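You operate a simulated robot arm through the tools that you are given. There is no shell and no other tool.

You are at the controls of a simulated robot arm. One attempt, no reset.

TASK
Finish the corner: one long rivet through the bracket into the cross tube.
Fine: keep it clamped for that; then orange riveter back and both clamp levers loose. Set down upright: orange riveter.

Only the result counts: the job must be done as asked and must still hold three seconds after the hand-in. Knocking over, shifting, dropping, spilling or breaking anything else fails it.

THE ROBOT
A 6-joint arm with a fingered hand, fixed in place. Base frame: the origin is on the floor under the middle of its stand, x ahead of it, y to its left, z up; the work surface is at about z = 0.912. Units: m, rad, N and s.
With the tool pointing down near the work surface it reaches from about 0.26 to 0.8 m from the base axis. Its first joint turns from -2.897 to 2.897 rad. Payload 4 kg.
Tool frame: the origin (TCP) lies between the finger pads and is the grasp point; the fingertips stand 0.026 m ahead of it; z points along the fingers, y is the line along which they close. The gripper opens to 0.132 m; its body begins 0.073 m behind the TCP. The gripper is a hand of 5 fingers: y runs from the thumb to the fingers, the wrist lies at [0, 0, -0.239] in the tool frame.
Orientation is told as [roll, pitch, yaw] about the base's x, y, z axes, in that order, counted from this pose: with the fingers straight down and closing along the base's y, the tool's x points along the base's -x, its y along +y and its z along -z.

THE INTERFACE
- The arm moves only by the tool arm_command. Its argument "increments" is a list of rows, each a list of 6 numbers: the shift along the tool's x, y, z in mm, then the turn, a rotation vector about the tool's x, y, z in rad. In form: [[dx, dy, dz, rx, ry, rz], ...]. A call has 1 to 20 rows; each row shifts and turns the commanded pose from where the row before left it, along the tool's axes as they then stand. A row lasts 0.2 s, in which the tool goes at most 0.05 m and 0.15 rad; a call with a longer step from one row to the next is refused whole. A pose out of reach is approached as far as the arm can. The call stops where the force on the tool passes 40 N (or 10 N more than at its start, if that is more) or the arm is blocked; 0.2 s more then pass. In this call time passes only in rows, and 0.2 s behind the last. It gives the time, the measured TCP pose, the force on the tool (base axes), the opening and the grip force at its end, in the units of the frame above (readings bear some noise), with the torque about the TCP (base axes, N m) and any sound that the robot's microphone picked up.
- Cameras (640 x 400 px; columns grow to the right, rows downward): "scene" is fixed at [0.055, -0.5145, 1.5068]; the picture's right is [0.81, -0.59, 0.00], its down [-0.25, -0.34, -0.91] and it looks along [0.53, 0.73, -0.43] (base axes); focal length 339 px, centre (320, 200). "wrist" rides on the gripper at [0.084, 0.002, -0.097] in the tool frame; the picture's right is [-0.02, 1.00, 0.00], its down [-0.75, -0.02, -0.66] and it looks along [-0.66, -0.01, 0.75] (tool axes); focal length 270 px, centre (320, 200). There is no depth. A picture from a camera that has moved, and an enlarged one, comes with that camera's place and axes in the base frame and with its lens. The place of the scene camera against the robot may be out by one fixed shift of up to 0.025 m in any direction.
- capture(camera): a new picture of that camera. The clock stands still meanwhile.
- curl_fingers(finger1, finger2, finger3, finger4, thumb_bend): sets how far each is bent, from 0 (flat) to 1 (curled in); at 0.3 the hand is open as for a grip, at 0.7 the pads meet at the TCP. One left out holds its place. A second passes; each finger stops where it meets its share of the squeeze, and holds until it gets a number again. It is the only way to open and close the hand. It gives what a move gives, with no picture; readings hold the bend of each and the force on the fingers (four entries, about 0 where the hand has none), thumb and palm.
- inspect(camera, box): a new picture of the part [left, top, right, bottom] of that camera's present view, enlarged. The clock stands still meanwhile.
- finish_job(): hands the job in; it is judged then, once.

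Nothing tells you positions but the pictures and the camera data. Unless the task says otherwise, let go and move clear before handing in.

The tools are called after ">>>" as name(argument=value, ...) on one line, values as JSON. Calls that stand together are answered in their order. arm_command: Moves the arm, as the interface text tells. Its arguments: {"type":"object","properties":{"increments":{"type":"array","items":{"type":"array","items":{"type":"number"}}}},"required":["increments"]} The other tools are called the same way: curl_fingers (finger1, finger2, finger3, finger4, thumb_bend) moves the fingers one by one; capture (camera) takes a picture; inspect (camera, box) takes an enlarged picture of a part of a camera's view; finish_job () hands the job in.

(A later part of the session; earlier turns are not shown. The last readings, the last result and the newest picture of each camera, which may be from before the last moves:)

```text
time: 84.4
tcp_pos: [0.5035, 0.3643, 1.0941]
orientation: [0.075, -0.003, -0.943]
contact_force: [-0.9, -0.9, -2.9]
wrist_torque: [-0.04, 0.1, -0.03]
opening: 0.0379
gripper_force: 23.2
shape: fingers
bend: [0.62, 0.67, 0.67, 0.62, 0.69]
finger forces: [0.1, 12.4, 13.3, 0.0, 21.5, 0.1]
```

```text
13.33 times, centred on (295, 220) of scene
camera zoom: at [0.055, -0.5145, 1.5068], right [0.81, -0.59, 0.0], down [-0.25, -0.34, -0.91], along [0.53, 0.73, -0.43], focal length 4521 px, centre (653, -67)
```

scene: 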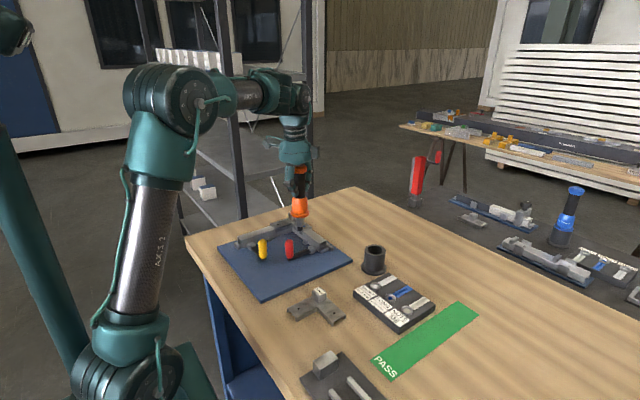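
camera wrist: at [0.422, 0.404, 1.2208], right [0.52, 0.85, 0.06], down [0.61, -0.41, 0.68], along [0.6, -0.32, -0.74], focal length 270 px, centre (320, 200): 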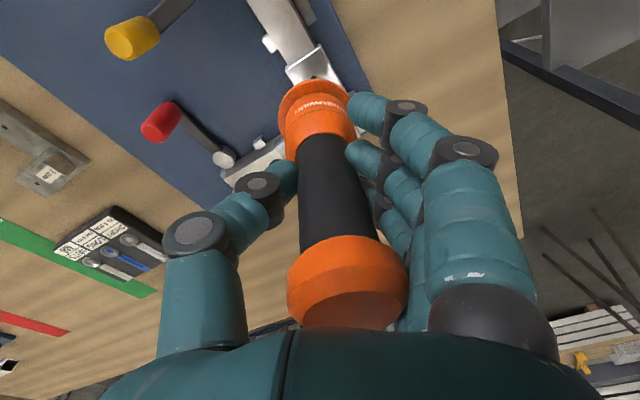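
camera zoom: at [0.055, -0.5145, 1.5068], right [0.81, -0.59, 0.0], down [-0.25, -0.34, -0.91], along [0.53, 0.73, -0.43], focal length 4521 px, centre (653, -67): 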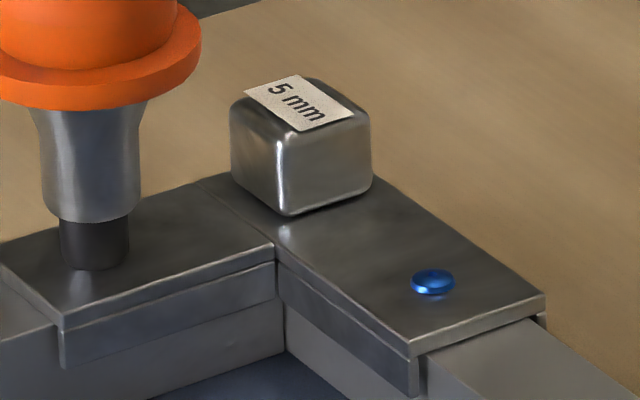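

A light contact seems to have started and the tip centre is within about 1.5 mm of the hole. I'll trim that offset and press down in small steps.

>>> arm_command(increments=[[0.3, -1.3, -0.1, 0, 0, 0], [0, 0, 0, 0, 0, 0]])

>>> arm_command(increments=[[0, -0.1, 1, 0, 0, 0], [0, -0.1, 1, 0, 0, 0]])

>>> inspect(camera="scene", box=[275, 205, 315, 235])

```text
time: 85.0
tcp_pos: [0.5026, 0.3646, 1.0919]
orientation: [0.073, -0.002, -0.944]
contact_force: [-0.1, -0.8, -3.4]
wrist_torque: [-0.01, -0.02, -0.01]
opening: 0.0381
gripper_force: 23.2
shape: fingers
bend: [0.62, 0.67, 0.67, 0.62, 0.69]
finger forces: [0.0, 12.4, 13.1, 0.1, 20.6, 0.0]
```

```text
time: 85.6
tcp_pos: [0.5011, 0.3639, 1.0902]
orientation: [0.073, -0.001, -0.944]
contact_force: [0.2, 0.5, 0.3]
wrist_torque: [-0.01, -0.05, 0.02]
opening: 0.038
gripper_force: 23.8
shape: fingers
bend: [0.62, 0.67, 0.67, 0.62, 0.69]
finger forces: [0.0, 12.6, 13.4, 0.0, 21.1, 0.0]
```

```text
13.33 times, centred on (295, 220) of scene
camera zoom: at [0.055, -0.5145, 1.5068], right [0.81, -0.59, 0.0], down [-0.25, -0.34, -0.91], along [0.53, 0.73, -0.43], focal length 4521 px, centre (653, -67)
```

zoom: 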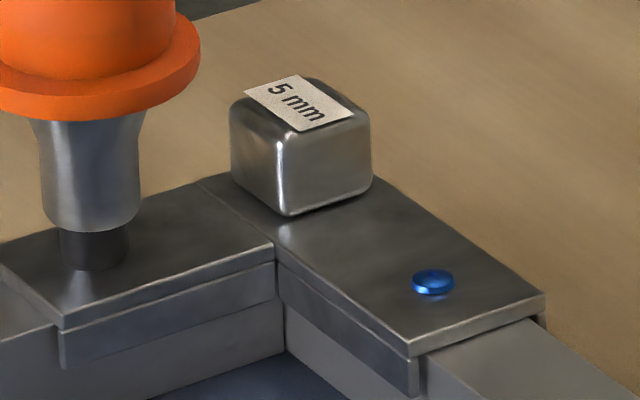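

Contact is made: the spring tip retracts slightly, and it is ~1.3 mm off the hole centre. I'll lift 2.5 mm, shift by that amount, and check again before pressing.

>>> arm_command(increments=[[0, 0.2, -2.5, 0, 0, 0], [0, -1.2, 0, 0, 0, 0], [0, 0, 0, 0, 0, 0]])

>>> inspect(camera="scene", box=[275, 205, 315, 235])

```text
time: 86.4
tcp_pos: [0.5018, 0.3644, 1.0922]
orientation: [0.074, -0.001, -0.945]
contact_force: [-0.4, -0.2, -2.9]
wrist_torque: [0.06, -0.05, -0.03]
opening: 0.038
gripper_force: 23.1
shape: fingers
bend: [0.62, 0.67, 0.67, 0.62, 0.69]
finger forces: [0.0, 12.6, 13.1, 0.0, 20.3, 0.0]
```

```text
13.33 times, centred on (295, 220) of scene
camera zoom: at [0.055, -0.5145, 1.5068], right [0.81, -0.59, 0.0], down [-0.25, -0.34, -0.91], along [0.53, 0.73, -0.43], focal length 4521 px, centre (653, -67)
```

zoom: 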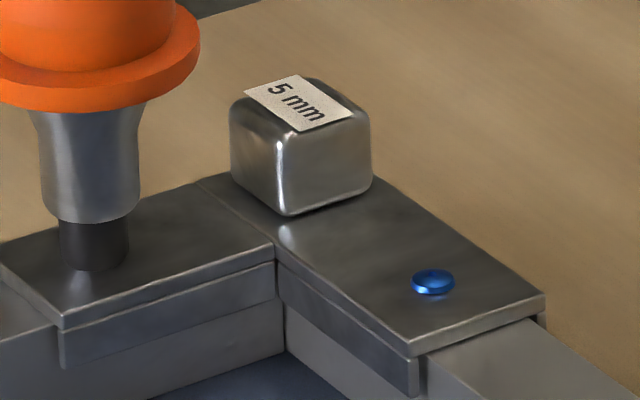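

The tip stays put laterally even though I shifted, so the rivet seems to be sitting in the hole already. I'll undo that last shift and press down step by step.

>>> arm_command(increments=[[0, 1.1, 1, 0, 0, 0], [0, -0.1, 2, 0, 0, 0], [0, -0.1, 2, 0, 0, 0]])

>>> arm_command(increments=[[0, -0.1, 2, 0, 0, 0], [0, -0.1, 2, 0, 0, 0]])

>>> inspect(camera="scene", box=[275, 150, 325, 235])

```text
time: 87.2
tcp_pos: [0.5018, 0.3643, 1.0898]
orientation: [0.072, -0.004, -0.945]
contact_force: [0.8, -1.6, 1.9]
wrist_torque: [-0.03, 0.05, 0.04]
opening: 0.0379
gripper_force: 24.0
shape: fingers
bend: [0.62, 0.67, 0.67, 0.62, 0.69]
finger forces: [0.0, 12.4, 13.4, 0.0, 21.4, 0.0]
```

```text
time: 87.8
tcp_pos: [0.5021, 0.3646, 1.0846]
orientation: [0.073, -0.001, -0.944]
contact_force: [-0.7, -0.3, 6.2]
wrist_torque: [-0.05, 0.05, 0.0]
opening: 0.0379
gripper_force: 24.5
shape: fingers
bend: [0.62, 0.67, 0.67, 0.62, 0.69]
finger forces: [0.0, 12.7, 13.9, 0.1, 22.6, 0.1]
```

```text
4.71 times, centred on (300, 192) of scene
camera zoom: at [0.055, -0.5145, 1.5068], right [0.81, -0.59, 0.0], down [-0.25, -0.34, -0.91], along [0.53, 0.73, -0.43], focal length 1596 px, centre (414, 235)
```

zoom: 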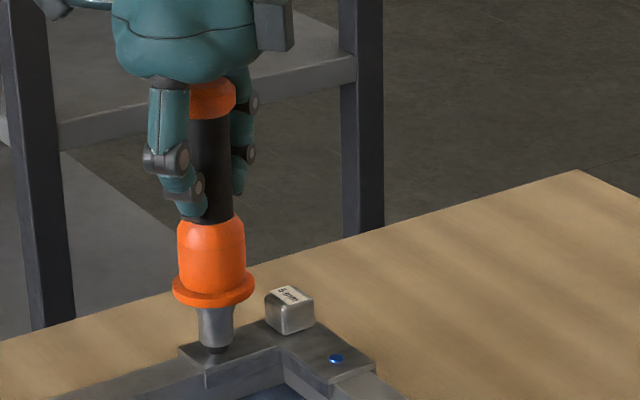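

The riveter stands upright on the hole with ~10 N. I'll keep pressing in 2 mm steps.

>>> arm_command(increments=[[0, -0.1, 2, 0, 0, 0]])

>>> arm_command(increments=[[0, -0.1, 2, 0, 0, 0]])

>>> arm_command(increments=[[0, -0.1, 2, 0, 0, 0]])

```text
time: 88.2
tcp_pos: [0.5027, 0.3644, 1.0821]
orientation: [0.073, -0.002, -0.944]
contact_force: [-1.3, -1.2, 9.0]
wrist_torque: [-0.09, 0.1, 0.02]
opening: 0.0378
gripper_force: 25.1
shape: fingers
bend: [0.62, 0.67, 0.67, 0.62, 0.69]
finger forces: [0.0, 12.8, 14.1, 0.0, 23.1, 0.0]
```

```text
time: 88.6
tcp_pos: [0.503, 0.3645, 1.0802]
orientation: [0.073, -0.001, -0.943]
contact_force: [0.0, 0.0, 10.9]
wrist_torque: [-0.04, 0.08, 0.01]
opening: 0.0378
gripper_force: 26.0
shape: fingers
bend: [0.62, 0.67, 0.67, 0.62, 0.69]
finger forces: [0.0, 13.1, 14.4, 0.0, 23.6, 0.2]
```

```text
time: 89.0
tcp_pos: [0.5023, 0.3649, 1.0795]
orientation: [0.074, -0.001, -0.943]
contact_force: [-1.0, -0.8, 13.1]
wrist_torque: [-0.04, 0.03, 0.0]
opening: 0.038
gripper_force: 26.0
shape: fingers
bend: [0.62, 0.67, 0.67, 0.62, 0.69]
finger forces: [0.1, 13.4, 14.6, 0.0, 23.6, 0.0]
```

Force rises as with the tray spring. I'll continue toward the end of the stroke.

>>> arm_command(increments=[[0, -0.1, 2, 0, 0, 0]])

>>> arm_command(increments=[[0, -0.1, 1.5, 0, 0, 0]])

>>> inspect(camera="scene", box=[275, 150, 325, 235])

```text
time: 89.4
tcp_pos: [0.5027, 0.3635, 1.0763]
orientation: [0.076, -0.002, -0.945]
contact_force: [0.1, 0.3, 18.2]
wrist_torque: [0.06, -0.01, 0.02]
opening: 0.0376
gripper_force: 26.4
shape: fingers
bend: [0.62, 0.67, 0.68, 0.62, 0.69]
finger forces: [0.0, 14.2, 15.1, 0.0, 24.2, 0.0]
```

```text
time: 89.8
tcp_pos: [0.5024, 0.3628, 1.0761]
orientation: [0.077, -0.002, -0.945]
contact_force: [0.2, 0.1, 28.6]
wrist_torque: [-0.02, 0.04, 0.04]
opening: 0.0374
gripper_force: 31.0
shape: fingers
bend: [0.62, 0.68, 0.68, 0.62, 0.69]
finger forces: [0.0, 15.6, 17.6, 0.0, 28.4, 0.0]
```

```text
4.71 times, centred on (300, 192) of scene
camera zoom: at [0.055, -0.5145, 1.5068], right [0.81, -0.59, 0.0], down [-0.25, -0.34, -0.91], along [0.53, 0.73, -0.43], focal length 1596 px, centre (414, 235)
```

zoom: 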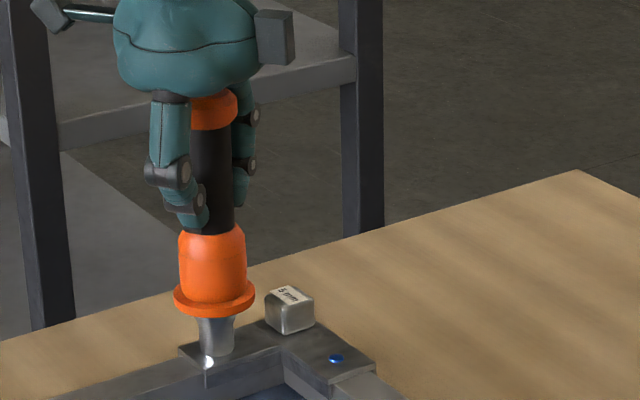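

The stroke is at its end with ~33 N net. I'll hold the pressure for a second and listen.

>>> arm_command(increments=[[0, 0, 0.5, 0, 0, 0], [0, 0, 0, 0, 0, 0], [0, 0, 0, 0, 0, 0], [0, 0, 0, 0, 0, 0], [0, 0, 0, 0, 0, 0]])

>>> inspect(camera="scene", box=[275, 205, 315, 235])

```text
time: 91.0
tcp_pos: [0.5027, 0.3642, 1.075]
orientation: [0.074, -0.002, -0.942]
contact_force: [-0.1, 0.2, 38.3]
wrist_torque: [0.0, -0.04, 0.02]
opening: 0.0372
gripper_force: 32.5
shape: fingers
bend: [0.62, 0.68, 0.69, 0.62, 0.69]
finger forces: [0.1, 16.7, 18.9, 0.0, 30.0, 0.1]
```

```text
13.33 times, centred on (295, 220) of scene
camera zoom: at [0.055, -0.5145, 1.5068], right [0.81, -0.59, 0.0], down [-0.25, -0.34, -0.91], along [0.53, 0.73, -0.43], focal length 4521 px, centre (653, -67)
```

zoom: 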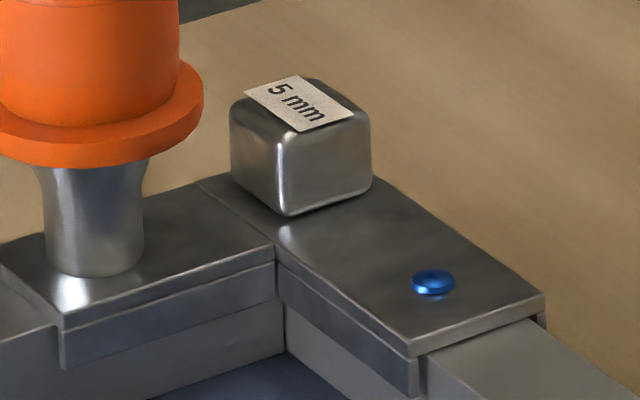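

The nose sleeve is flush on the bracket. I'll lift off gently and see whether the rivet is set in the hole.

>>> arm_command(increments=[[0, 0.2, -3, 0, 0, 0], [0, 0.3, -4, 0, 0, 0], [0, 0.4, -5, 0, 0, 0], [0, 0.5, -7, 0, 0, 0], [0, 0.6, -8, 0, 0, 0], [0, 0.6, -8, 0, 0, 0]])

>>> inspect(camera="scene", box=[275, 205, 315, 235])

>>> inspect(camera="scene", box=[275, 150, 325, 235])

```text
time: 92.4
tcp_pos: [0.5026, 0.3648, 1.1092]
orientation: [0.072, -0.002, -0.946]
contact_force: [0.2, 0.0, -3.2]
wrist_torque: [-0.01, 0.05, 0.0]
opening: 0.038
gripper_force: 22.4
shape: fingers
bend: [0.62, 0.67, 0.68, 0.62, 0.69]
finger forces: [0.0, 12.3, 12.9, 0.1, 20.5, 0.0]
```

```text
13.33 times, centred on (295, 220) of scene
camera zoom: at [0.055, -0.5145, 1.5068], right [0.81, -0.59, 0.0], down [-0.25, -0.34, -0.91], along [0.53, 0.73, -0.43], focal length 4521 px, centre (653, -67)
```

zoom: 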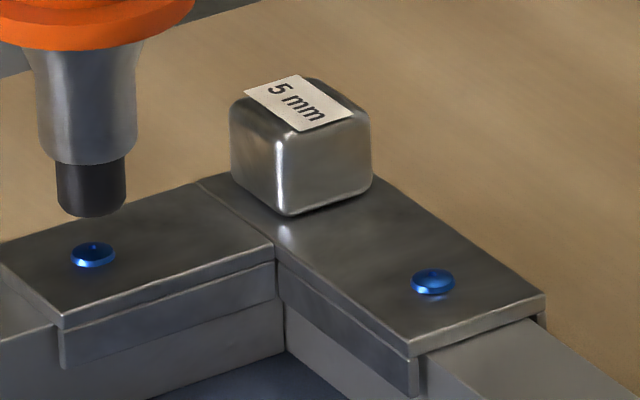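

```text
4.71 times, centred on (300, 192) of scene
camera zoom: at [0.055, -0.5145, 1.5068], right [0.81, -0.59, 0.0], down [-0.25, -0.34, -0.91], along [0.53, 0.73, -0.43], focal length 1596 px, centre (414, 235)
```

zoom: 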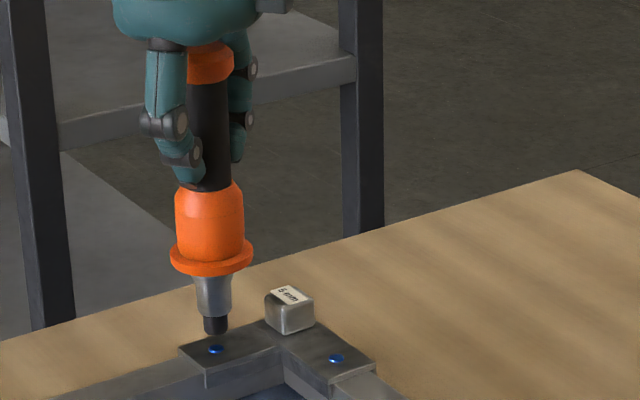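

A blue rivet head now sits in the formerly empty hole, matching the other one. Next I carry the riveter back toward its stand, reversing the same safe path.

>>> arm_command(increments=[[0, 0.8, -11, 0, 0, 0], [-25.1, -14.3, -1, 0, 0, 0], [-25.1, -14.3, -1, 0, 0, 0], [0, 0, 0, 0, -0.0061, 0.0848], [0, 0, 0, 0, -0.0061, 0.0848], [-27.1, -9.9, -0.7, 0, 0, 0], [-27.1, -9.9, -0.7, 0, 0, 0], [0, 0, 0, 0, -0.0068, 0.0947], [0, 0, 0, 0, -0.0068, 0.0947], [-27.5, -3.6, -0.3, 0, 0, 0], [-27.5, -3.6, -0.3, 0, 0, 0], [-27.5, -3.6, -0.3, 0, 0, 0], [-27.5, -3.6, -0.3, 0, 0, 0], [0, 0, 0, 0, -0.0065, 0.0897], [0, 0, 0, 0, -0.0065, 0.0897]])

>>> capture(camera="scene")

```text
time: 95.6
tcp_pos: [0.5298, 0.1386, 1.1205]
orientation: [0.073, -0.001, -1.488]
contact_force: [-0.2, 0.0, -4.2]
wrist_torque: [0.02, 0.0, 0.01]
opening: 0.0381
gripper_force: 22.5
shape: fingers
bend: [0.62, 0.67, 0.68, 0.62, 0.69]
finger forces: [0.0, 12.3, 12.9, 0.1, 20.5, 0.0]
```

```text
taken
```

scene: 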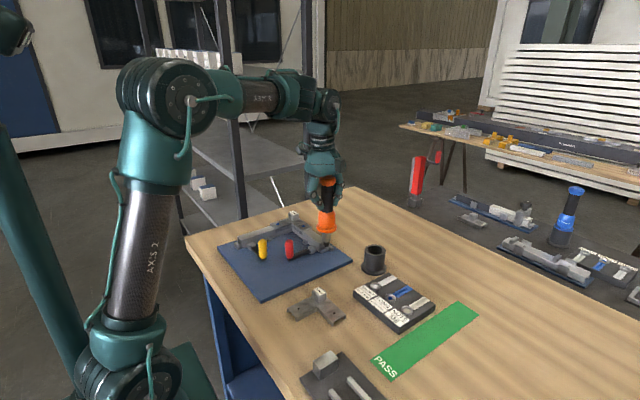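

I'm back over the plate's right side without trouble. I'll tilt the tool a bit more outward to stay clear of the singular alignment, then move over the stand at tip height above its rim.

>>> arm_command(increments=[[0, 0, 0, -0.0265, 0, 0], [0, 0, 0, -0.0265, 0, 0], [0, 1.5, -12, 0, 0, 0], [-22.6, 23.3, 2.2, 0, 0, 0], [-22.6, 23.3, 2.2, 0, 0, 0], [-22.6, 23.3, 2.2, 0, 0, 0]])

>>> inspect(camera="scene", box=[330, 150, 430, 290])

```text
time: 97.0
tcp_pos: [0.6041, 0.0775, 1.1358]
orientation: [0.127, 0.0, -1.484]
contact_force: [1.5, -0.2, -4.6]
wrist_torque: [0.0, 0.01, 0.01]
opening: 0.0379
gripper_force: 22.8
shape: fingers
bend: [0.62, 0.67, 0.67, 0.62, 0.69]
finger forces: [0.0, 12.3, 12.9, 0.0, 20.5, 0.1]
```

```text
2.86 times, centred on (380, 220) of scene
camera zoom: at [0.055, -0.5145, 1.5068], right [0.81, -0.59, 0.0], down [-0.25, -0.34, -0.91], along [0.53, 0.73, -0.43], focal length 969 px, centre (149, 143)
```

zoom: 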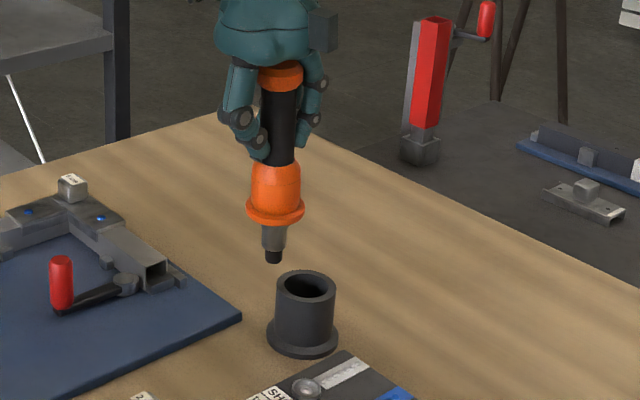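

The tip needs another (+25, -22) mm to be over the cup's centre. Moving there and rechecking.

>>> arm_command(increments=[[-12.1, 11.3, 1.4, 0, 0, 0], [-12.1, 11.3, 1.4, 0, 0, 0], [0, 0, 0, 0, 0, 0]])

>>> inspect(camera="scene", box=[345, 190, 415, 280])

>>> capture(camera="wrist")

```text
time: 97.8
tcp_pos: [0.6298, 0.0553, 1.1351]
orientation: [0.126, 0.0, -1.483]
contact_force: [0.6, 0.1, -4.4]
wrist_torque: [-0.01, 0.02, 0.02]
opening: 0.0382
gripper_force: 23.0
shape: fingers
bend: [0.62, 0.67, 0.67, 0.62, 0.69]
finger forces: [0.0, 12.2, 12.9, 0.0, 20.5, 0.0]
```

```text
4.44 times, centred on (380, 235) of scene
camera zoom: at [0.055, -0.5145, 1.5068], right [0.81, -0.59, 0.0], down [-0.25, -0.34, -0.91], along [0.53, 0.73, -0.43], focal length 1507 px, centre (53, 44)
```

zoom: 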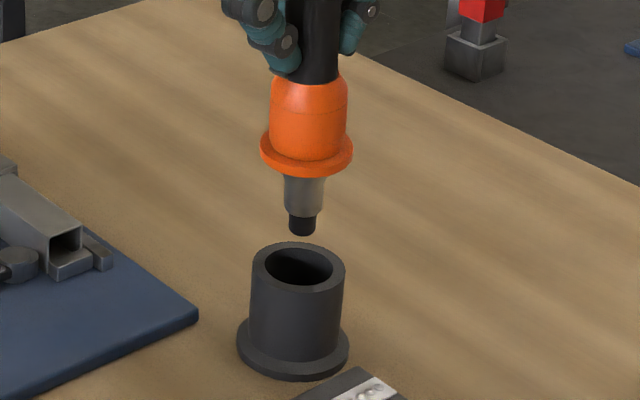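

```text
taken
camera wrist: at [0.6118, 0.1393, 1.2313], right [0.99, 0.06, 0.13], down [-0.03, -0.76, 0.65], along [0.14, -0.65, -0.75], focal length 270 px, centre (320, 200)
```

wrist: 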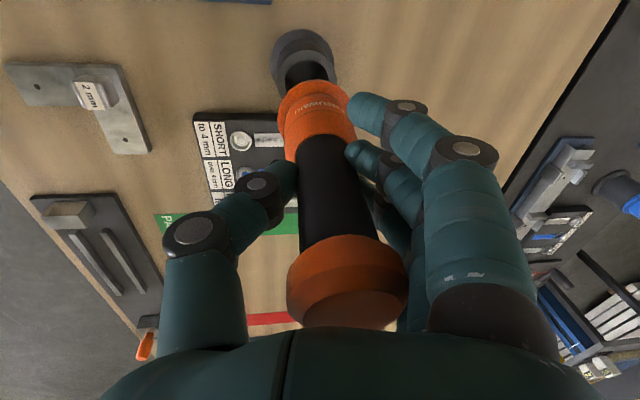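

The tip is over the cup mouth within a couple of millimetres. I'll descend 20 mm, then take back part of the extra tilt while keeping the tip centred, and look again.

>>> arm_command(increments=[[0.6, -1.5, 6.6, 0, 0, 0], [0, -0.85, 6.6, 0, 0, 0], [0, -0.85, 6.6, 0, 0, 0], [0, 2.7, 0, 0.02, 0, 0], [0, 2.7, 0, 0.02, 0, 0]])

>>> inspect(camera="scene", box=[345, 190, 415, 280])

>>> inspect(camera="wrist", box=[240, 10, 400, 140])

```text
time: 99.0
tcp_pos: [0.6341, 0.0572, 1.1147]
orientation: [0.085, 0.001, -1.485]
contact_force: [0.1, 0.3, -4.4]
wrist_torque: [-0.02, 0.02, 0.0]
opening: 0.0378
gripper_force: 23.0
shape: fingers
bend: [0.62, 0.67, 0.67, 0.62, 0.69]
finger forces: [0.1, 12.3, 12.9, 0.0, 20.4, 0.0]
```

```text
4.44 times, centred on (380, 235) of scene
camera zoom: at [0.055, -0.5145, 1.5068], right [0.81, -0.59, 0.0], down [-0.25, -0.34, -0.91], along [0.53, 0.73, -0.43], focal length 1507 px, centre (53, 44)
```

zoom: 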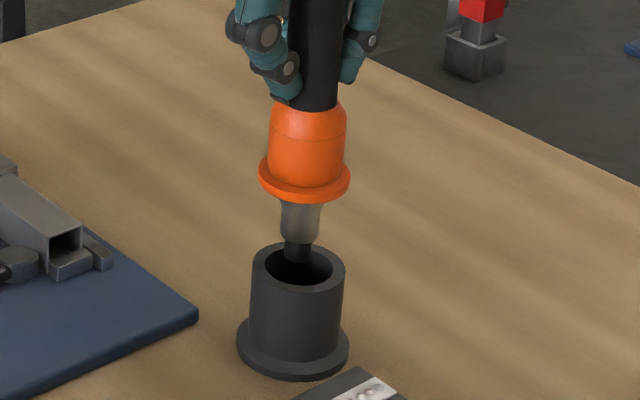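

```text
3.08 times, centred on (320, 75) of wrist
camera zoom: at [0.6201, 0.1409, 1.2125], right [0.99, 0.07, 0.09], down [-0.01, -0.76, 0.65], along [0.11, -0.65, -0.75], focal length 832 px, centre (320, 585)
```

zoom: 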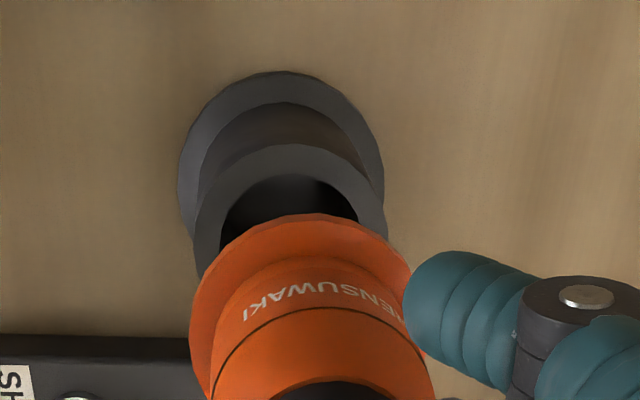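

The tip is just entering the cup mouth, perhaps 2–3 mm too far in +y. I'll correct that, take out the rest of the extra tilt, and lower it slowly into the cup.

>>> arm_command(increments=[[-2.5, 1.7, 0, 0.0125, 0, 0], [0, -0.4, 6, 0, 0, 0], [0, -0.4, 6, 0, 0, 0], [0, -0.4, 6, 0, 0, 0]])

>>> inspect(camera="scene", box=[345, 190, 415, 280])

>>> inspect(camera="wrist", box=[240, 10, 400, 140])

```text
time: 100.0
tcp_pos: [0.6374, 0.0544, 1.0978]
orientation: [0.074, 0.0, -1.486]
contact_force: [-0.5, -0.3, -4.7]
wrist_torque: [-0.02, -0.02, 0.01]
opening: 0.0381
gripper_force: 22.8
shape: fingers
bend: [0.62, 0.67, 0.67, 0.62, 0.69]
finger forces: [0.0, 12.3, 12.8, 0.1, 20.4, 0.1]
```

```text
4.44 times, centred on (380, 235) of scene
camera zoom: at [0.055, -0.5145, 1.5068], right [0.81, -0.59, 0.0], down [-0.25, -0.34, -0.91], along [0.53, 0.73, -0.43], focal length 1507 px, centre (53, 44)
```

zoom: 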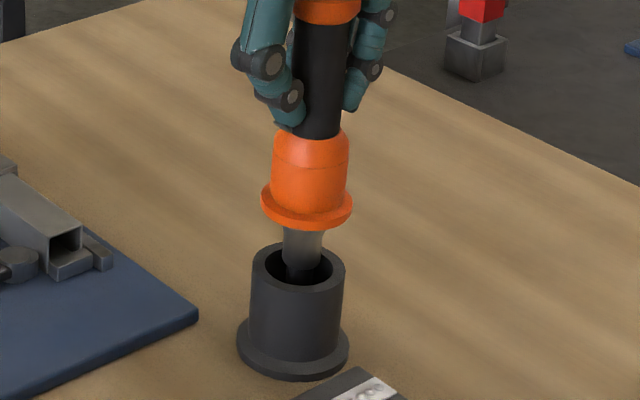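

```text
3.08 times, centred on (320, 75) of wrist
camera zoom: at [0.6238, 0.1387, 1.1945], right [1.0, 0.07, 0.07], down [0.0, -0.76, 0.66], along [0.1, -0.65, -0.75], focal length 832 px, centre (320, 585)
```

zoom: 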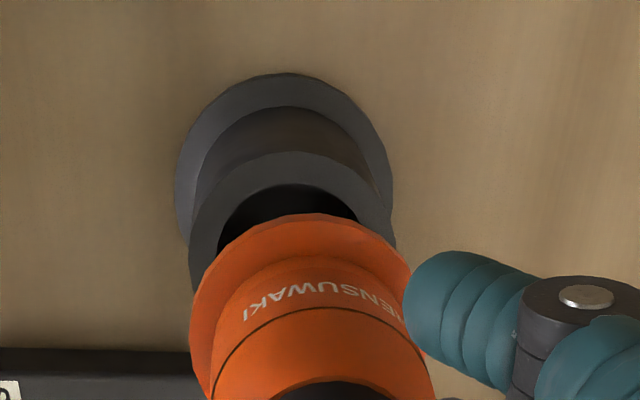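

The nose is inside the cup. Combining both views, the flange should shift about (-1, +2.3) mm; I'll do that and lower further, watching for contact.

>>> arm_command(increments=[[2.4, -0.8, 0, 0, 0, 0], [0, -0.6, 8, 0, 0, 0], [0, -0.6, 8, 0, 0, 0], [0, -0.6, 8, 0, 0, 0]])

>>> inspect(camera="scene", box=[345, 190, 415, 280])

>>> inspect(camera="wrist", box=[240, 10, 400, 140])

```text
time: 101.0
tcp_pos: [0.635, 0.056, 1.0731]
orientation: [0.073, 0.0, -1.486]
contact_force: [0.1, 0.7, -5.0]
wrist_torque: [0.01, 0.02, -0.03]
opening: 0.0379
gripper_force: 22.9
shape: fingers
bend: [0.62, 0.67, 0.67, 0.62, 0.69]
finger forces: [0.0, 12.3, 12.8, 0.1, 20.3, 0.0]
```

```text
4.44 times, centred on (380, 235) of scene
camera zoom: at [0.055, -0.5145, 1.5068], right [0.81, -0.59, 0.0], down [-0.25, -0.34, -0.91], along [0.53, 0.73, -0.43], focal length 1507 px, centre (53, 44)
```

zoom: 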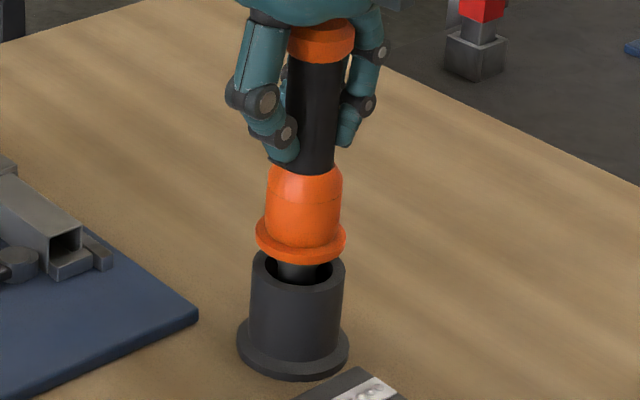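

```text
3.08 times, centred on (320, 75) of wrist
camera zoom: at [0.6217, 0.1394, 1.1707], right [1.0, 0.07, 0.07], down [0.0, -0.76, 0.66], along [0.1, -0.65, -0.75], focal length 832 px, centre (320, 585)
```

zoom: 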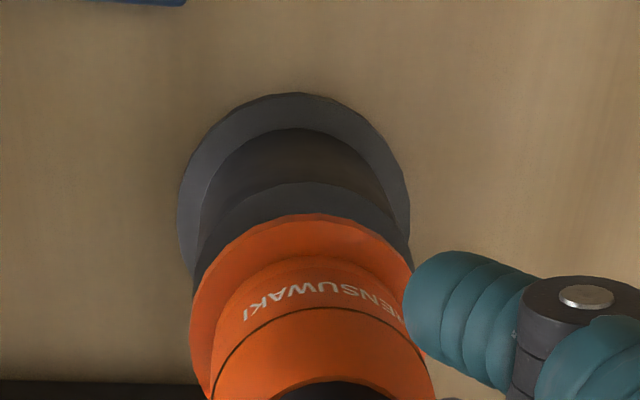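

Alignment is now within ~2 mm. I'll shift +1.5 mm in y and lower the last part in small steps until the flange rests on the cup.

>>> arm_command(increments=[[1.5, 0, 0, 0, 0, 0], [0, -0.4, 5, 0, 0, 0], [0, -0.3, 4, 0, 0, 0]])

>>> arm_command(increments=[[0, -0.2, 2.5, 0, 0, 0]])

>>> arm_command(increments=[[0, -0.2, 2.5, 0, 0, 0]])

>>> inspect(camera="scene", box=[345, 190, 415, 280])

```text
time: 101.8
tcp_pos: [0.6365, 0.0575, 1.0651]
orientation: [0.073, 0.0, -1.486]
contact_force: [0.8, -0.2, -4.1]
wrist_torque: [-0.01, 0.04, 0.01]
opening: 0.0381
gripper_force: 23.1
shape: fingers
bend: [0.62, 0.67, 0.67, 0.62, 0.69]
finger forces: [0.0, 12.4, 12.9, 0.0, 20.4, 0.0]
```

```text
time: 102.2
tcp_pos: [0.6367, 0.0581, 1.0626]
orientation: [0.073, 0.0, -1.485]
contact_force: [0.3, -0.2, -4.3]
wrist_torque: [-0.02, 0.02, -0.01]
opening: 0.0381
gripper_force: 22.7
shape: fingers
bend: [0.62, 0.67, 0.67, 0.62, 0.69]
finger forces: [0.0, 12.3, 12.9, 0.0, 20.4, 0.0]
```

```text
time: 102.6
tcp_pos: [0.6352, 0.0581, 1.0599]
orientation: [0.074, 0.0, -1.485]
contact_force: [1.1, 0.8, -3.9]
wrist_torque: [0.02, 0.01, 0.03]
opening: 0.0378
gripper_force: 23.2
shape: fingers
bend: [0.62, 0.67, 0.67, 0.62, 0.69]
finger forces: [0.0, 12.3, 12.9, 0.0, 20.3, 0.0]
```

```text
4.44 times, centred on (380, 235) of scene
camera zoom: at [0.055, -0.5145, 1.5068], right [0.81, -0.59, 0.0], down [-0.25, -0.34, -0.91], along [0.53, 0.73, -0.43], focal length 1507 px, centre (53, 44)
```

zoom: 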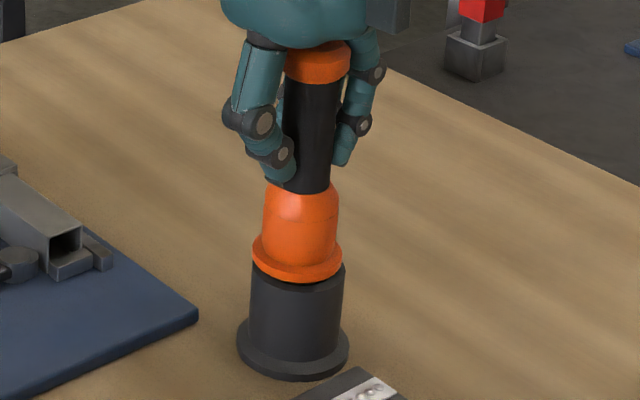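

Nearly seated; about 8 mm remain. Continuing down in 2 mm steps.

>>> arm_command(increments=[[0.3, -0.1, 2, 0, 0, 0]])

>>> arm_command(increments=[[0, -0.1, 2, 0, 0, 0]])

>>> arm_command(increments=[[0, -0.1, 2, 0, 0, 0]])

>>> inspect(camera="scene", box=[345, 190, 415, 280])

```text
time: 103.0
tcp_pos: [0.6363, 0.0576, 1.0588]
orientation: [0.074, -0.001, -1.487]
contact_force: [0.4, 0.0, -4.3]
wrist_torque: [0.04, 0.05, -0.01]
opening: 0.038
gripper_force: 23.2
shape: fingers
bend: [0.62, 0.67, 0.67, 0.62, 0.69]
finger forces: [0.0, 12.3, 12.8, 0.0, 20.4, 0.0]
```

```text
time: 103.4
tcp_pos: [0.6347, 0.0584, 1.0561]
orientation: [0.072, 0.001, -1.485]
contact_force: [-1.1, -0.8, -4.0]
wrist_torque: [0.0, 0.04, 0.0]
opening: 0.0382
gripper_force: 23.0
shape: fingers
bend: [0.62, 0.67, 0.67, 0.62, 0.69]
finger forces: [0.0, 12.2, 12.9, 0.0, 20.3, 0.1]
```

```text
time: 103.8
tcp_pos: [0.6356, 0.0585, 1.0534]
orientation: [0.075, 0.0, -1.486]
contact_force: [-1.5, -0.6, 0.4]
wrist_torque: [0.05, 0.04, 0.02]
opening: 0.0383
gripper_force: 23.2
shape: fingers
bend: [0.62, 0.67, 0.67, 0.62, 0.69]
finger forces: [0.0, 12.3, 12.9, 0.1, 21.4, 0.0]
```

```text
4.44 times, centred on (380, 235) of scene
camera zoom: at [0.055, -0.5145, 1.5068], right [0.81, -0.59, 0.0], down [-0.25, -0.34, -0.91], along [0.53, 0.73, -0.43], focal length 1507 px, centre (53, 44)
```

zoom: 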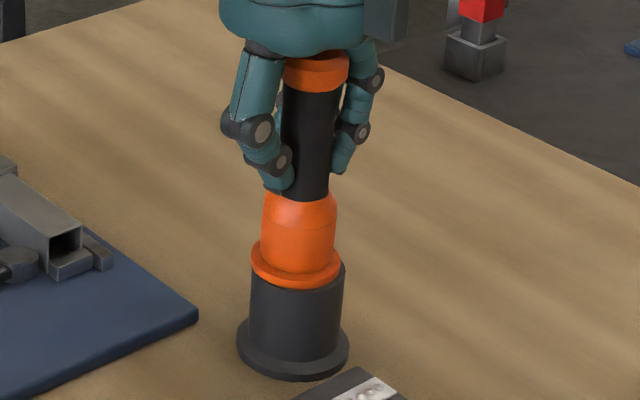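

The flange touches the rim, about 2 mm off-centre to the left. I'll lift slightly, shift to centre it, and set it down again.

>>> arm_command(increments=[[0, 0.1, -2, 0, 0, 0], [-1.2, 1.5, 0, 0, 0, 0], [0, -0.1, 2, 0, 0, 0], [0, -0.1, 1.5, 0, 0, 0]])

>>> inspect(camera="scene", box=[345, 190, 415, 280])

>>> inspect(camera="wrist", box=[220, 0, 420, 340])

```text
time: 104.8
tcp_pos: [0.6373, 0.0578, 1.0542]
orientation: [0.076, 0.0, -1.485]
contact_force: [-2.6, -1.1, 6.0]
wrist_torque: [0.0, 0.04, 0.0]
opening: 0.0381
gripper_force: 24.3
shape: fingers
bend: [0.62, 0.67, 0.68, 0.62, 0.69]
finger forces: [0.1, 12.2, 13.0, 0.0, 22.5, 0.0]
```

```text
4.44 times, centred on (380, 235) of scene
camera zoom: at [0.055, -0.5145, 1.5068], right [0.81, -0.59, 0.0], down [-0.25, -0.34, -0.91], along [0.53, 0.73, -0.43], focal length 1507 px, centre (53, 44)
```

zoom: 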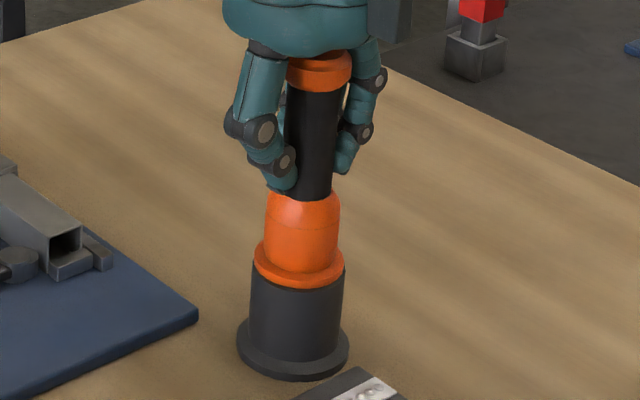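

```text
1.18 times, centred on (320, 170) of wrist
camera zoom: at [0.6238, 0.1412, 1.1503], right [1.0, 0.06, 0.08], down [0.0, -0.76, 0.66], along [0.1, -0.65, -0.75], focal length 318 px, centre (320, 235)
```

zoom: 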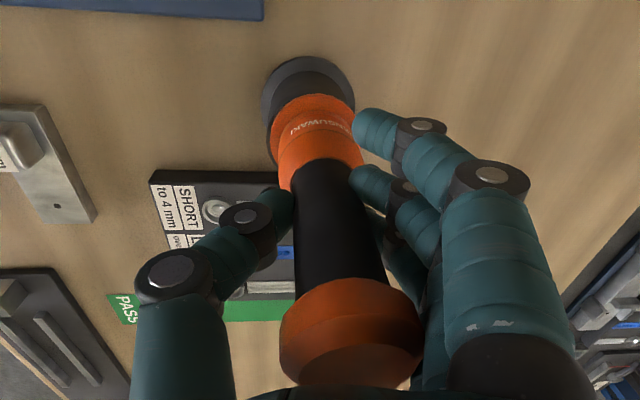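

It is seated and centred. I'll release the grip gradually and watch that the riveter stays put.

>>> curl_fingers(finger2=0.68, finger3=0.68, thumb_bend=0.69)

>>> curl_fingers(finger1=0.58, finger2=0.62, finger3=0.62, finger4=0.58, thumb_bend=0.62)

>>> inspect(camera="scene", box=[345, 190, 415, 280])

>>> inspect(camera="wrist", box=[220, 0, 420, 340])

```text
time: 105.8
tcp_pos: [0.6376, 0.0583, 1.0538]
orientation: [0.074, 0.0, -1.485]
contact_force: [0.3, -4.1, 19.8]
wrist_torque: [-0.1, -0.02, -0.01]
opening: 0.0395
gripper_force: 13.6
shape: fingers
bend: [0.62, 0.65, 0.64, 0.62, 0.68]
finger forces: [0.0, 6.9, 8.6, 0.1, 11.4, 0.1]
```

```text
time: 106.8
tcp_pos: [0.6381, 0.0569, 1.0522]
orientation: [0.074, 0.0, -1.486]
contact_force: [0.5, -0.1, -1.6]
wrist_torque: [0.03, 0.01, 0.01]
opening: 0.047
gripper_force: 1.2
shape: fingers
bend: [0.57, 0.61, 0.61, 0.57, 0.62]
finger forces: [0.0, 0.6, 0.9, 0.1, 0.4, 0.1]
```

```text
4.44 times, centred on (380, 235) of scene
camera zoom: at [0.055, -0.5145, 1.5068], right [0.81, -0.59, 0.0], down [-0.25, -0.34, -0.91], along [0.53, 0.73, -0.43], focal length 1507 px, centre (53, 44)
```

zoom: 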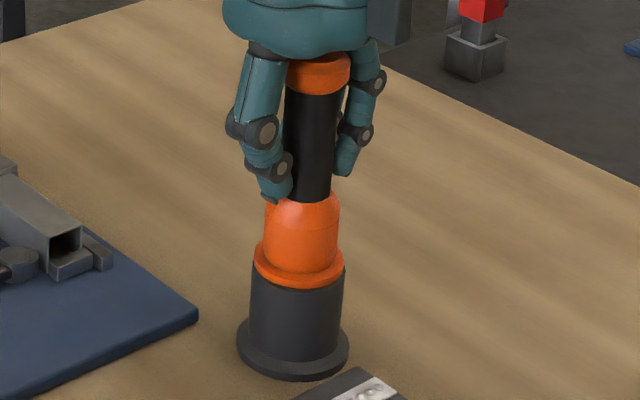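

```text
1.18 times, centred on (320, 170) of wrist
camera zoom: at [0.6239, 0.1413, 1.1492], right [1.0, 0.07, 0.07], down [0.0, -0.76, 0.66], along [0.1, -0.65, -0.75], focal length 318 px, centre (320, 235)
```

zoom: 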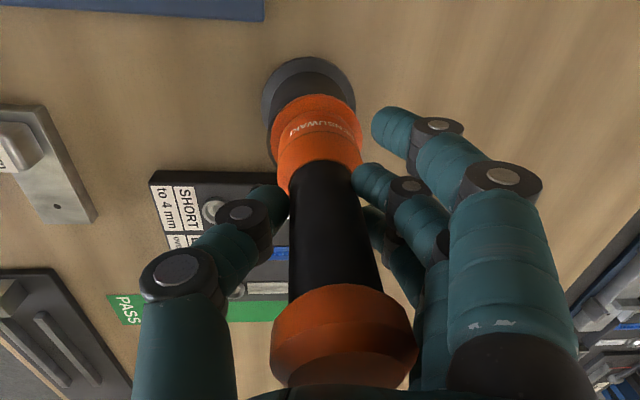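

The riveter stands in its stand. I'll open the hand fully, tilt a little further outward (to stay off the singular alignment), and rise straight up clear of it.

>>> curl_fingers(finger1=0.3, finger2=0.3, finger3=0.3, finger4=0.3, thumb_bend=0.3)

>>> arm_command(increments=[[0, 0.3, -4, 0, 0, 0], [0, 0, 0, -0.035, 0, 0], [0, 0, 0, -0.035, 0, 0], [0, 0, 0, -0.03, 0, 0]])

>>> inspect(camera="scene", box=[330, 170, 430, 280])

>>> capture(camera="wrist")

```text
time: 107.8
tcp_pos: [0.6377, 0.0586, 1.0533]
orientation: [0.072, 0.0, -1.485]
contact_force: [0.2, 0.9, 0.5]
wrist_torque: [0.0, -0.04, 0.01]
opening: 0.1381
gripper_force: 0.1
shape: fingers
bend: [0.3, 0.3, 0.3, 0.3, 0.3]
finger forces: [0.0, 0.0, 0.0, 0.0, 0.1, 0.1]
```

```text
time: 108.8
tcp_pos: [0.638, 0.057, 1.0552]
orientation: [0.174, 0.0, -1.486]
contact_force: [0.4, 0.4, 0.9]
wrist_torque: [-0.01, -0.01, -0.01]
opening: 0.1383
gripper_force: 0.0
shape: fingers
bend: [0.3, 0.3, 0.3, 0.3, 0.3]
finger forces: [0.0, 0.0, 0.0, 0.1, 0.0, 0.0]
```

```text
3.64 times, centred on (380, 225) of scene
camera zoom: at [0.055, -0.5145, 1.5068], right [0.81, -0.59, 0.0], down [-0.25, -0.34, -0.91], along [0.53, 0.73, -0.43], focal length 1233 px, centre (102, 109)
```

zoom: 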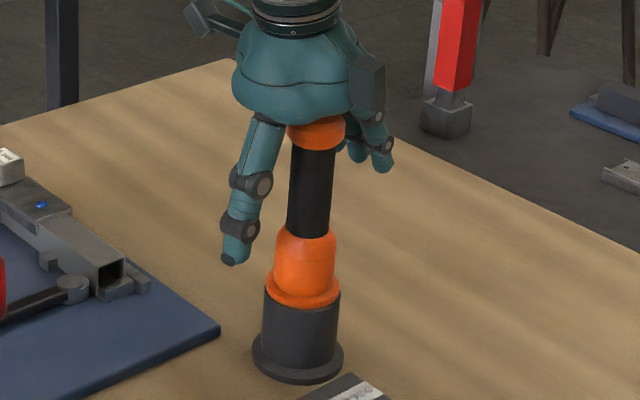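

```text
taken
camera wrist: at [0.6145, 0.1405, 1.1514], right [0.98, 0.06, 0.17], down [-0.06, -0.76, 0.65], along [0.17, -0.65, -0.74], focal length 270 px, centre (320, 200)
```

wrist: 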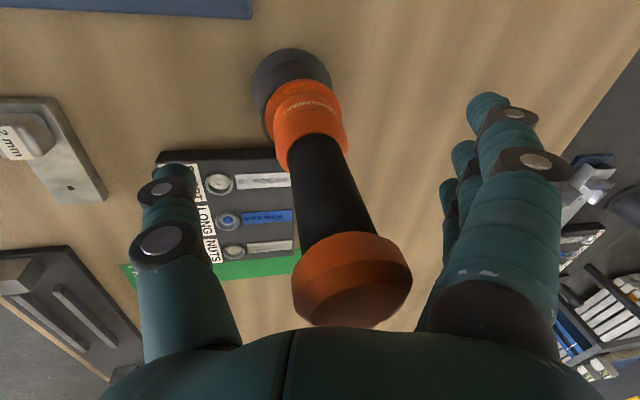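

The hand is open and clear all around. Rising straight up now.

>>> arm_command(increments=[[0, 3.8, -21.7, 0, 0, 0], [0, 3.8, -21.7, 0, 0, 0], [0, 3.8, -21.7, 0, 0, 0], [0, 3.8, -21.7, 0, 0, 0], [0, 3.8, -21.7, 0, 0, 0]])

>>> capture(camera="scene")

>>> capture(camera="wrist")

```text
time: 110.0
tcp_pos: [0.6366, 0.057, 1.1674]
orientation: [0.172, 0.001, -1.485]
contact_force: [-0.4, 0.2, 0.5]
wrist_torque: [-0.01, -0.03, 0.04]
opening: 0.1386
gripper_force: 0.0
shape: fingers
bend: [0.3, 0.3, 0.3, 0.3, 0.3]
finger forces: [0.1, 0.1, 0.0, 0.1, 0.0, 0.0]
```

```text
taken
```

scene: 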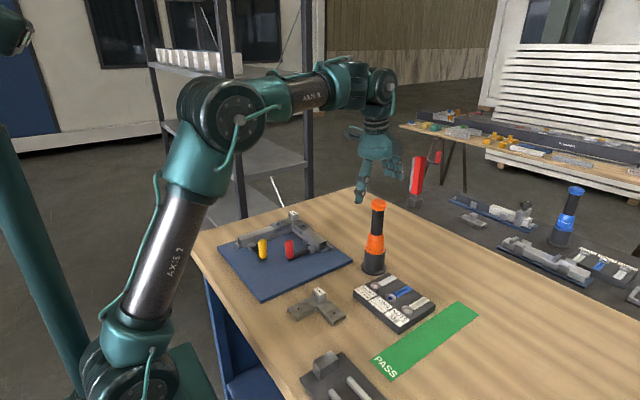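

```text
taken
camera wrist: at [0.6134, 0.14, 1.2631], right [0.98, 0.06, 0.17], down [-0.06, -0.76, 0.65], along [0.17, -0.65, -0.74], focal length 270 px, centre (320, 200)
```

wrist: 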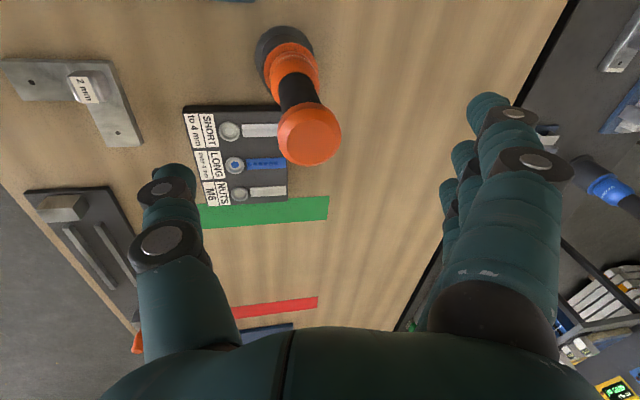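

The riveter is upright in its stand. Next I'll draw the hand inward toward the clamps, then level it and study the two levers.

>>> arm_command(increments=[[21.2, -29.2, -5.1, 0, 0, 0], [21.2, -29.2, -5.1, 0, 0, 0], [21.2, -29.2, -5.1, 0, 0, 0], [21.2, -29.2, -5.1, 0, 0, 0], [21.2, -29.2, -5.1, 0, 0, 0], [0, 0, 0, 0.043, 0, 0], [0, 0, 0, 0.043, 0, 0], [0, 0, 0, 0.043, 0, 0], [0, 0, 0, 0.043, 0, 0]])

>>> inspect(camera="scene", box=[215, 195, 360, 305])

>>> capture(camera="wrist")

```text
time: 112.0
tcp_pos: [0.4807, 0.15, 1.1669]
orientation: [0.002, 0.001, -1.485]
contact_force: [0.3, -0.8, -0.4]
wrist_torque: [-0.01, -0.01, -0.01]
opening: 0.1382
gripper_force: 0.0
shape: fingers
bend: [0.3, 0.3, 0.3, 0.3, 0.3]
finger forces: [0.1, 0.0, 0.1, 0.1, 0.0, 0.0]
```

```text
3.64 times, centred on (288, 250) of scene
camera zoom: at [0.055, -0.5145, 1.5068], right [0.81, -0.59, 0.0], down [-0.25, -0.34, -0.91], along [0.53, 0.73, -0.43], focal length 1233 px, centre (438, 18)
```

zoom: 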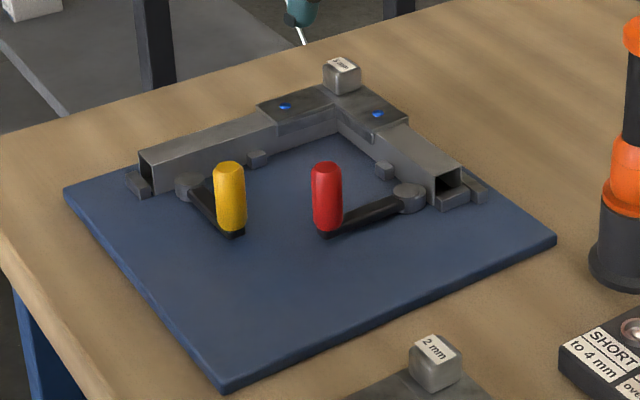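

```text
taken
camera wrist: at [0.4736, 0.2343, 1.2639], right [1.0, 0.07, 0.0], down [0.05, -0.75, 0.66], along [0.04, -0.66, -0.75], focal length 270 px, centre (320, 200)
```

wrist: 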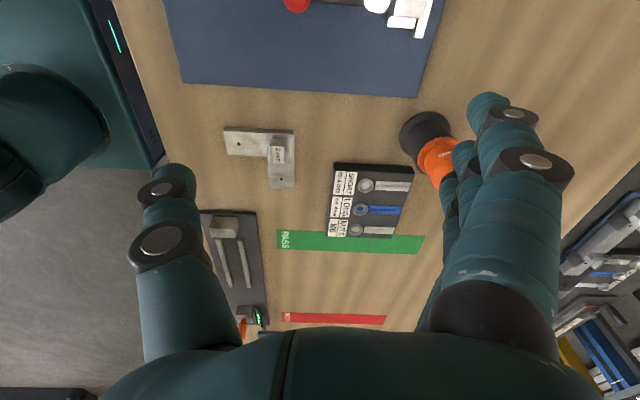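

The orange riveter is parked. The levers pivot on vertical posts: yellow pivot ≈ (0.396, 0.335) with its knob at (0.397, 0.260), red pivot ≈ (0.534, 0.214) with its knob at (0.457, 0.214). I'll spin the hand to a yaw of about +45°, suited to swing both levers outward, and get a closer look.

>>> arm_command(increments=[[0, 0, 0, 0, 0, -0.14], [0, 0, 0, 0, 0, -0.14], [0, 0, 0, 0, 0, -0.14], [0, 0, 0, 0, 0, -0.14], [0, 0, 0, 0, 0, -0.14], [0, 0, 0, 0, 0, -0.14], [0, 0, 0, 0, 0, -0.14], [0, 0, 0, 0, 0, -0.14], [0, 0, 0, 0, 0, -0.14], [0, 0, 0, 0, 0, -0.14], [0, 0, 0, 0, 0, -0.085]])

>>> capture(camera="wrist")

```text
time: 114.4
tcp_pos: [0.4807, 0.1496, 1.1658]
orientation: [-0.001, -0.002, -0.001]
contact_force: [0.3, 0.2, 0.7]
wrist_torque: [-0.02, 0.0, -0.01]
opening: 0.1387
gripper_force: 0.1
shape: fingers
bend: [0.3, 0.3, 0.3, 0.3, 0.3]
finger forces: [0.1, 0.0, 0.0, 0.0, 0.1, 0.0]
```

```text
taken
camera wrist: at [0.3947, 0.1515, 1.2633], right [0.02, 1.0, 0.0], down [0.75, -0.01, 0.66], along [0.66, -0.01, -0.75], focal length 270 px, centre (320, 200)
```

wrist: 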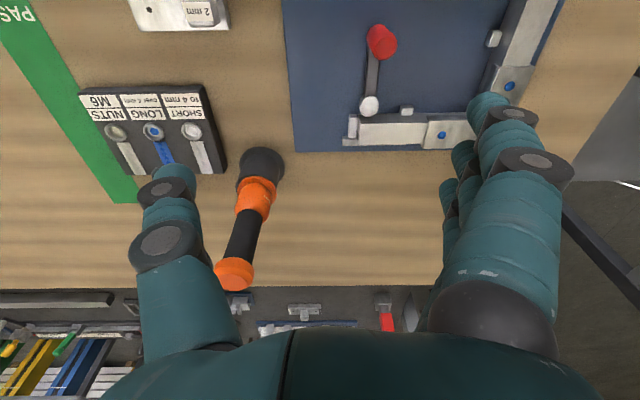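

Yaw is back at zero; I'll move over the plate for a closer look at the levers.

>>> arm_command(increments=[[25.2, 25.1, 4, 0, 0, 0], [25.2, 25.1, 4, 0, 0, 0], [25.2, 25.1, 4, 0, 0, 0], [25.2, 25.1, 4, 0, 0, 0]])

>>> capture(camera="wrist")

>>> inspect(camera="wrist", box=[180, 0, 460, 170])

```text
time: 115.4
tcp_pos: [0.3801, 0.2515, 1.1474]
orientation: [-0.001, -0.001, 0.0]
contact_force: [0.5, -0.2, -0.9]
wrist_torque: [-0.02, -0.01, -0.01]
opening: 0.1383
gripper_force: 0.0
shape: fingers
bend: [0.3, 0.3, 0.3, 0.3, 0.3]
finger forces: [0.1, 0.0, 0.0, 0.0, 0.0, 0.0]
```

```text
taken
camera wrist: at [0.2951, 0.2533, 1.2454], right [0.02, 1.0, 0.0], down [0.75, -0.02, 0.66], along [0.66, -0.01, -0.75], focal length 270 px, centre (320, 200)
```

wrist: 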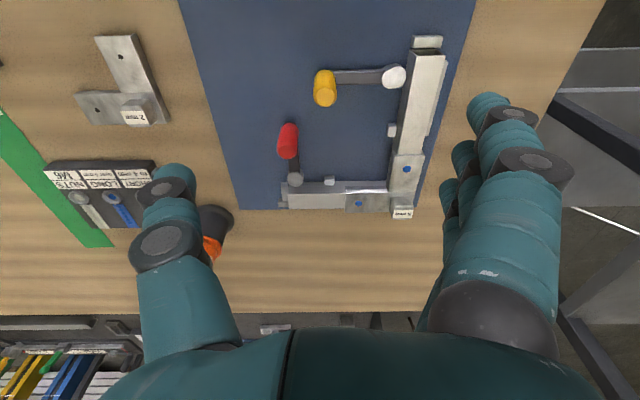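

```text
2.29 times, centred on (320, 85) of wrist
camera zoom: at [0.2951, 0.2533, 1.2454], right [0.02, 1.0, 0.0], down [0.75, -0.02, 0.66], along [0.66, -0.01, -0.75], focal length 618 px, centre (320, 463)
```

zoom: 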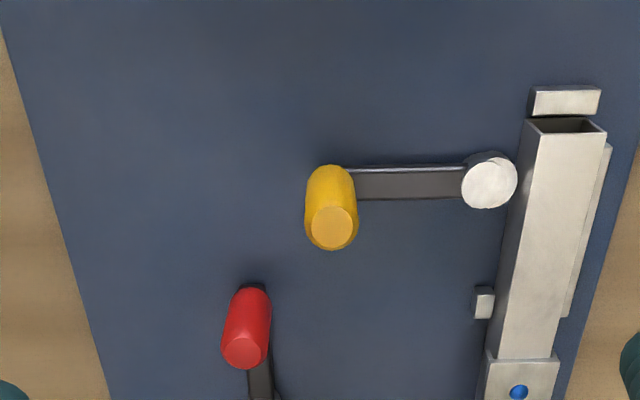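

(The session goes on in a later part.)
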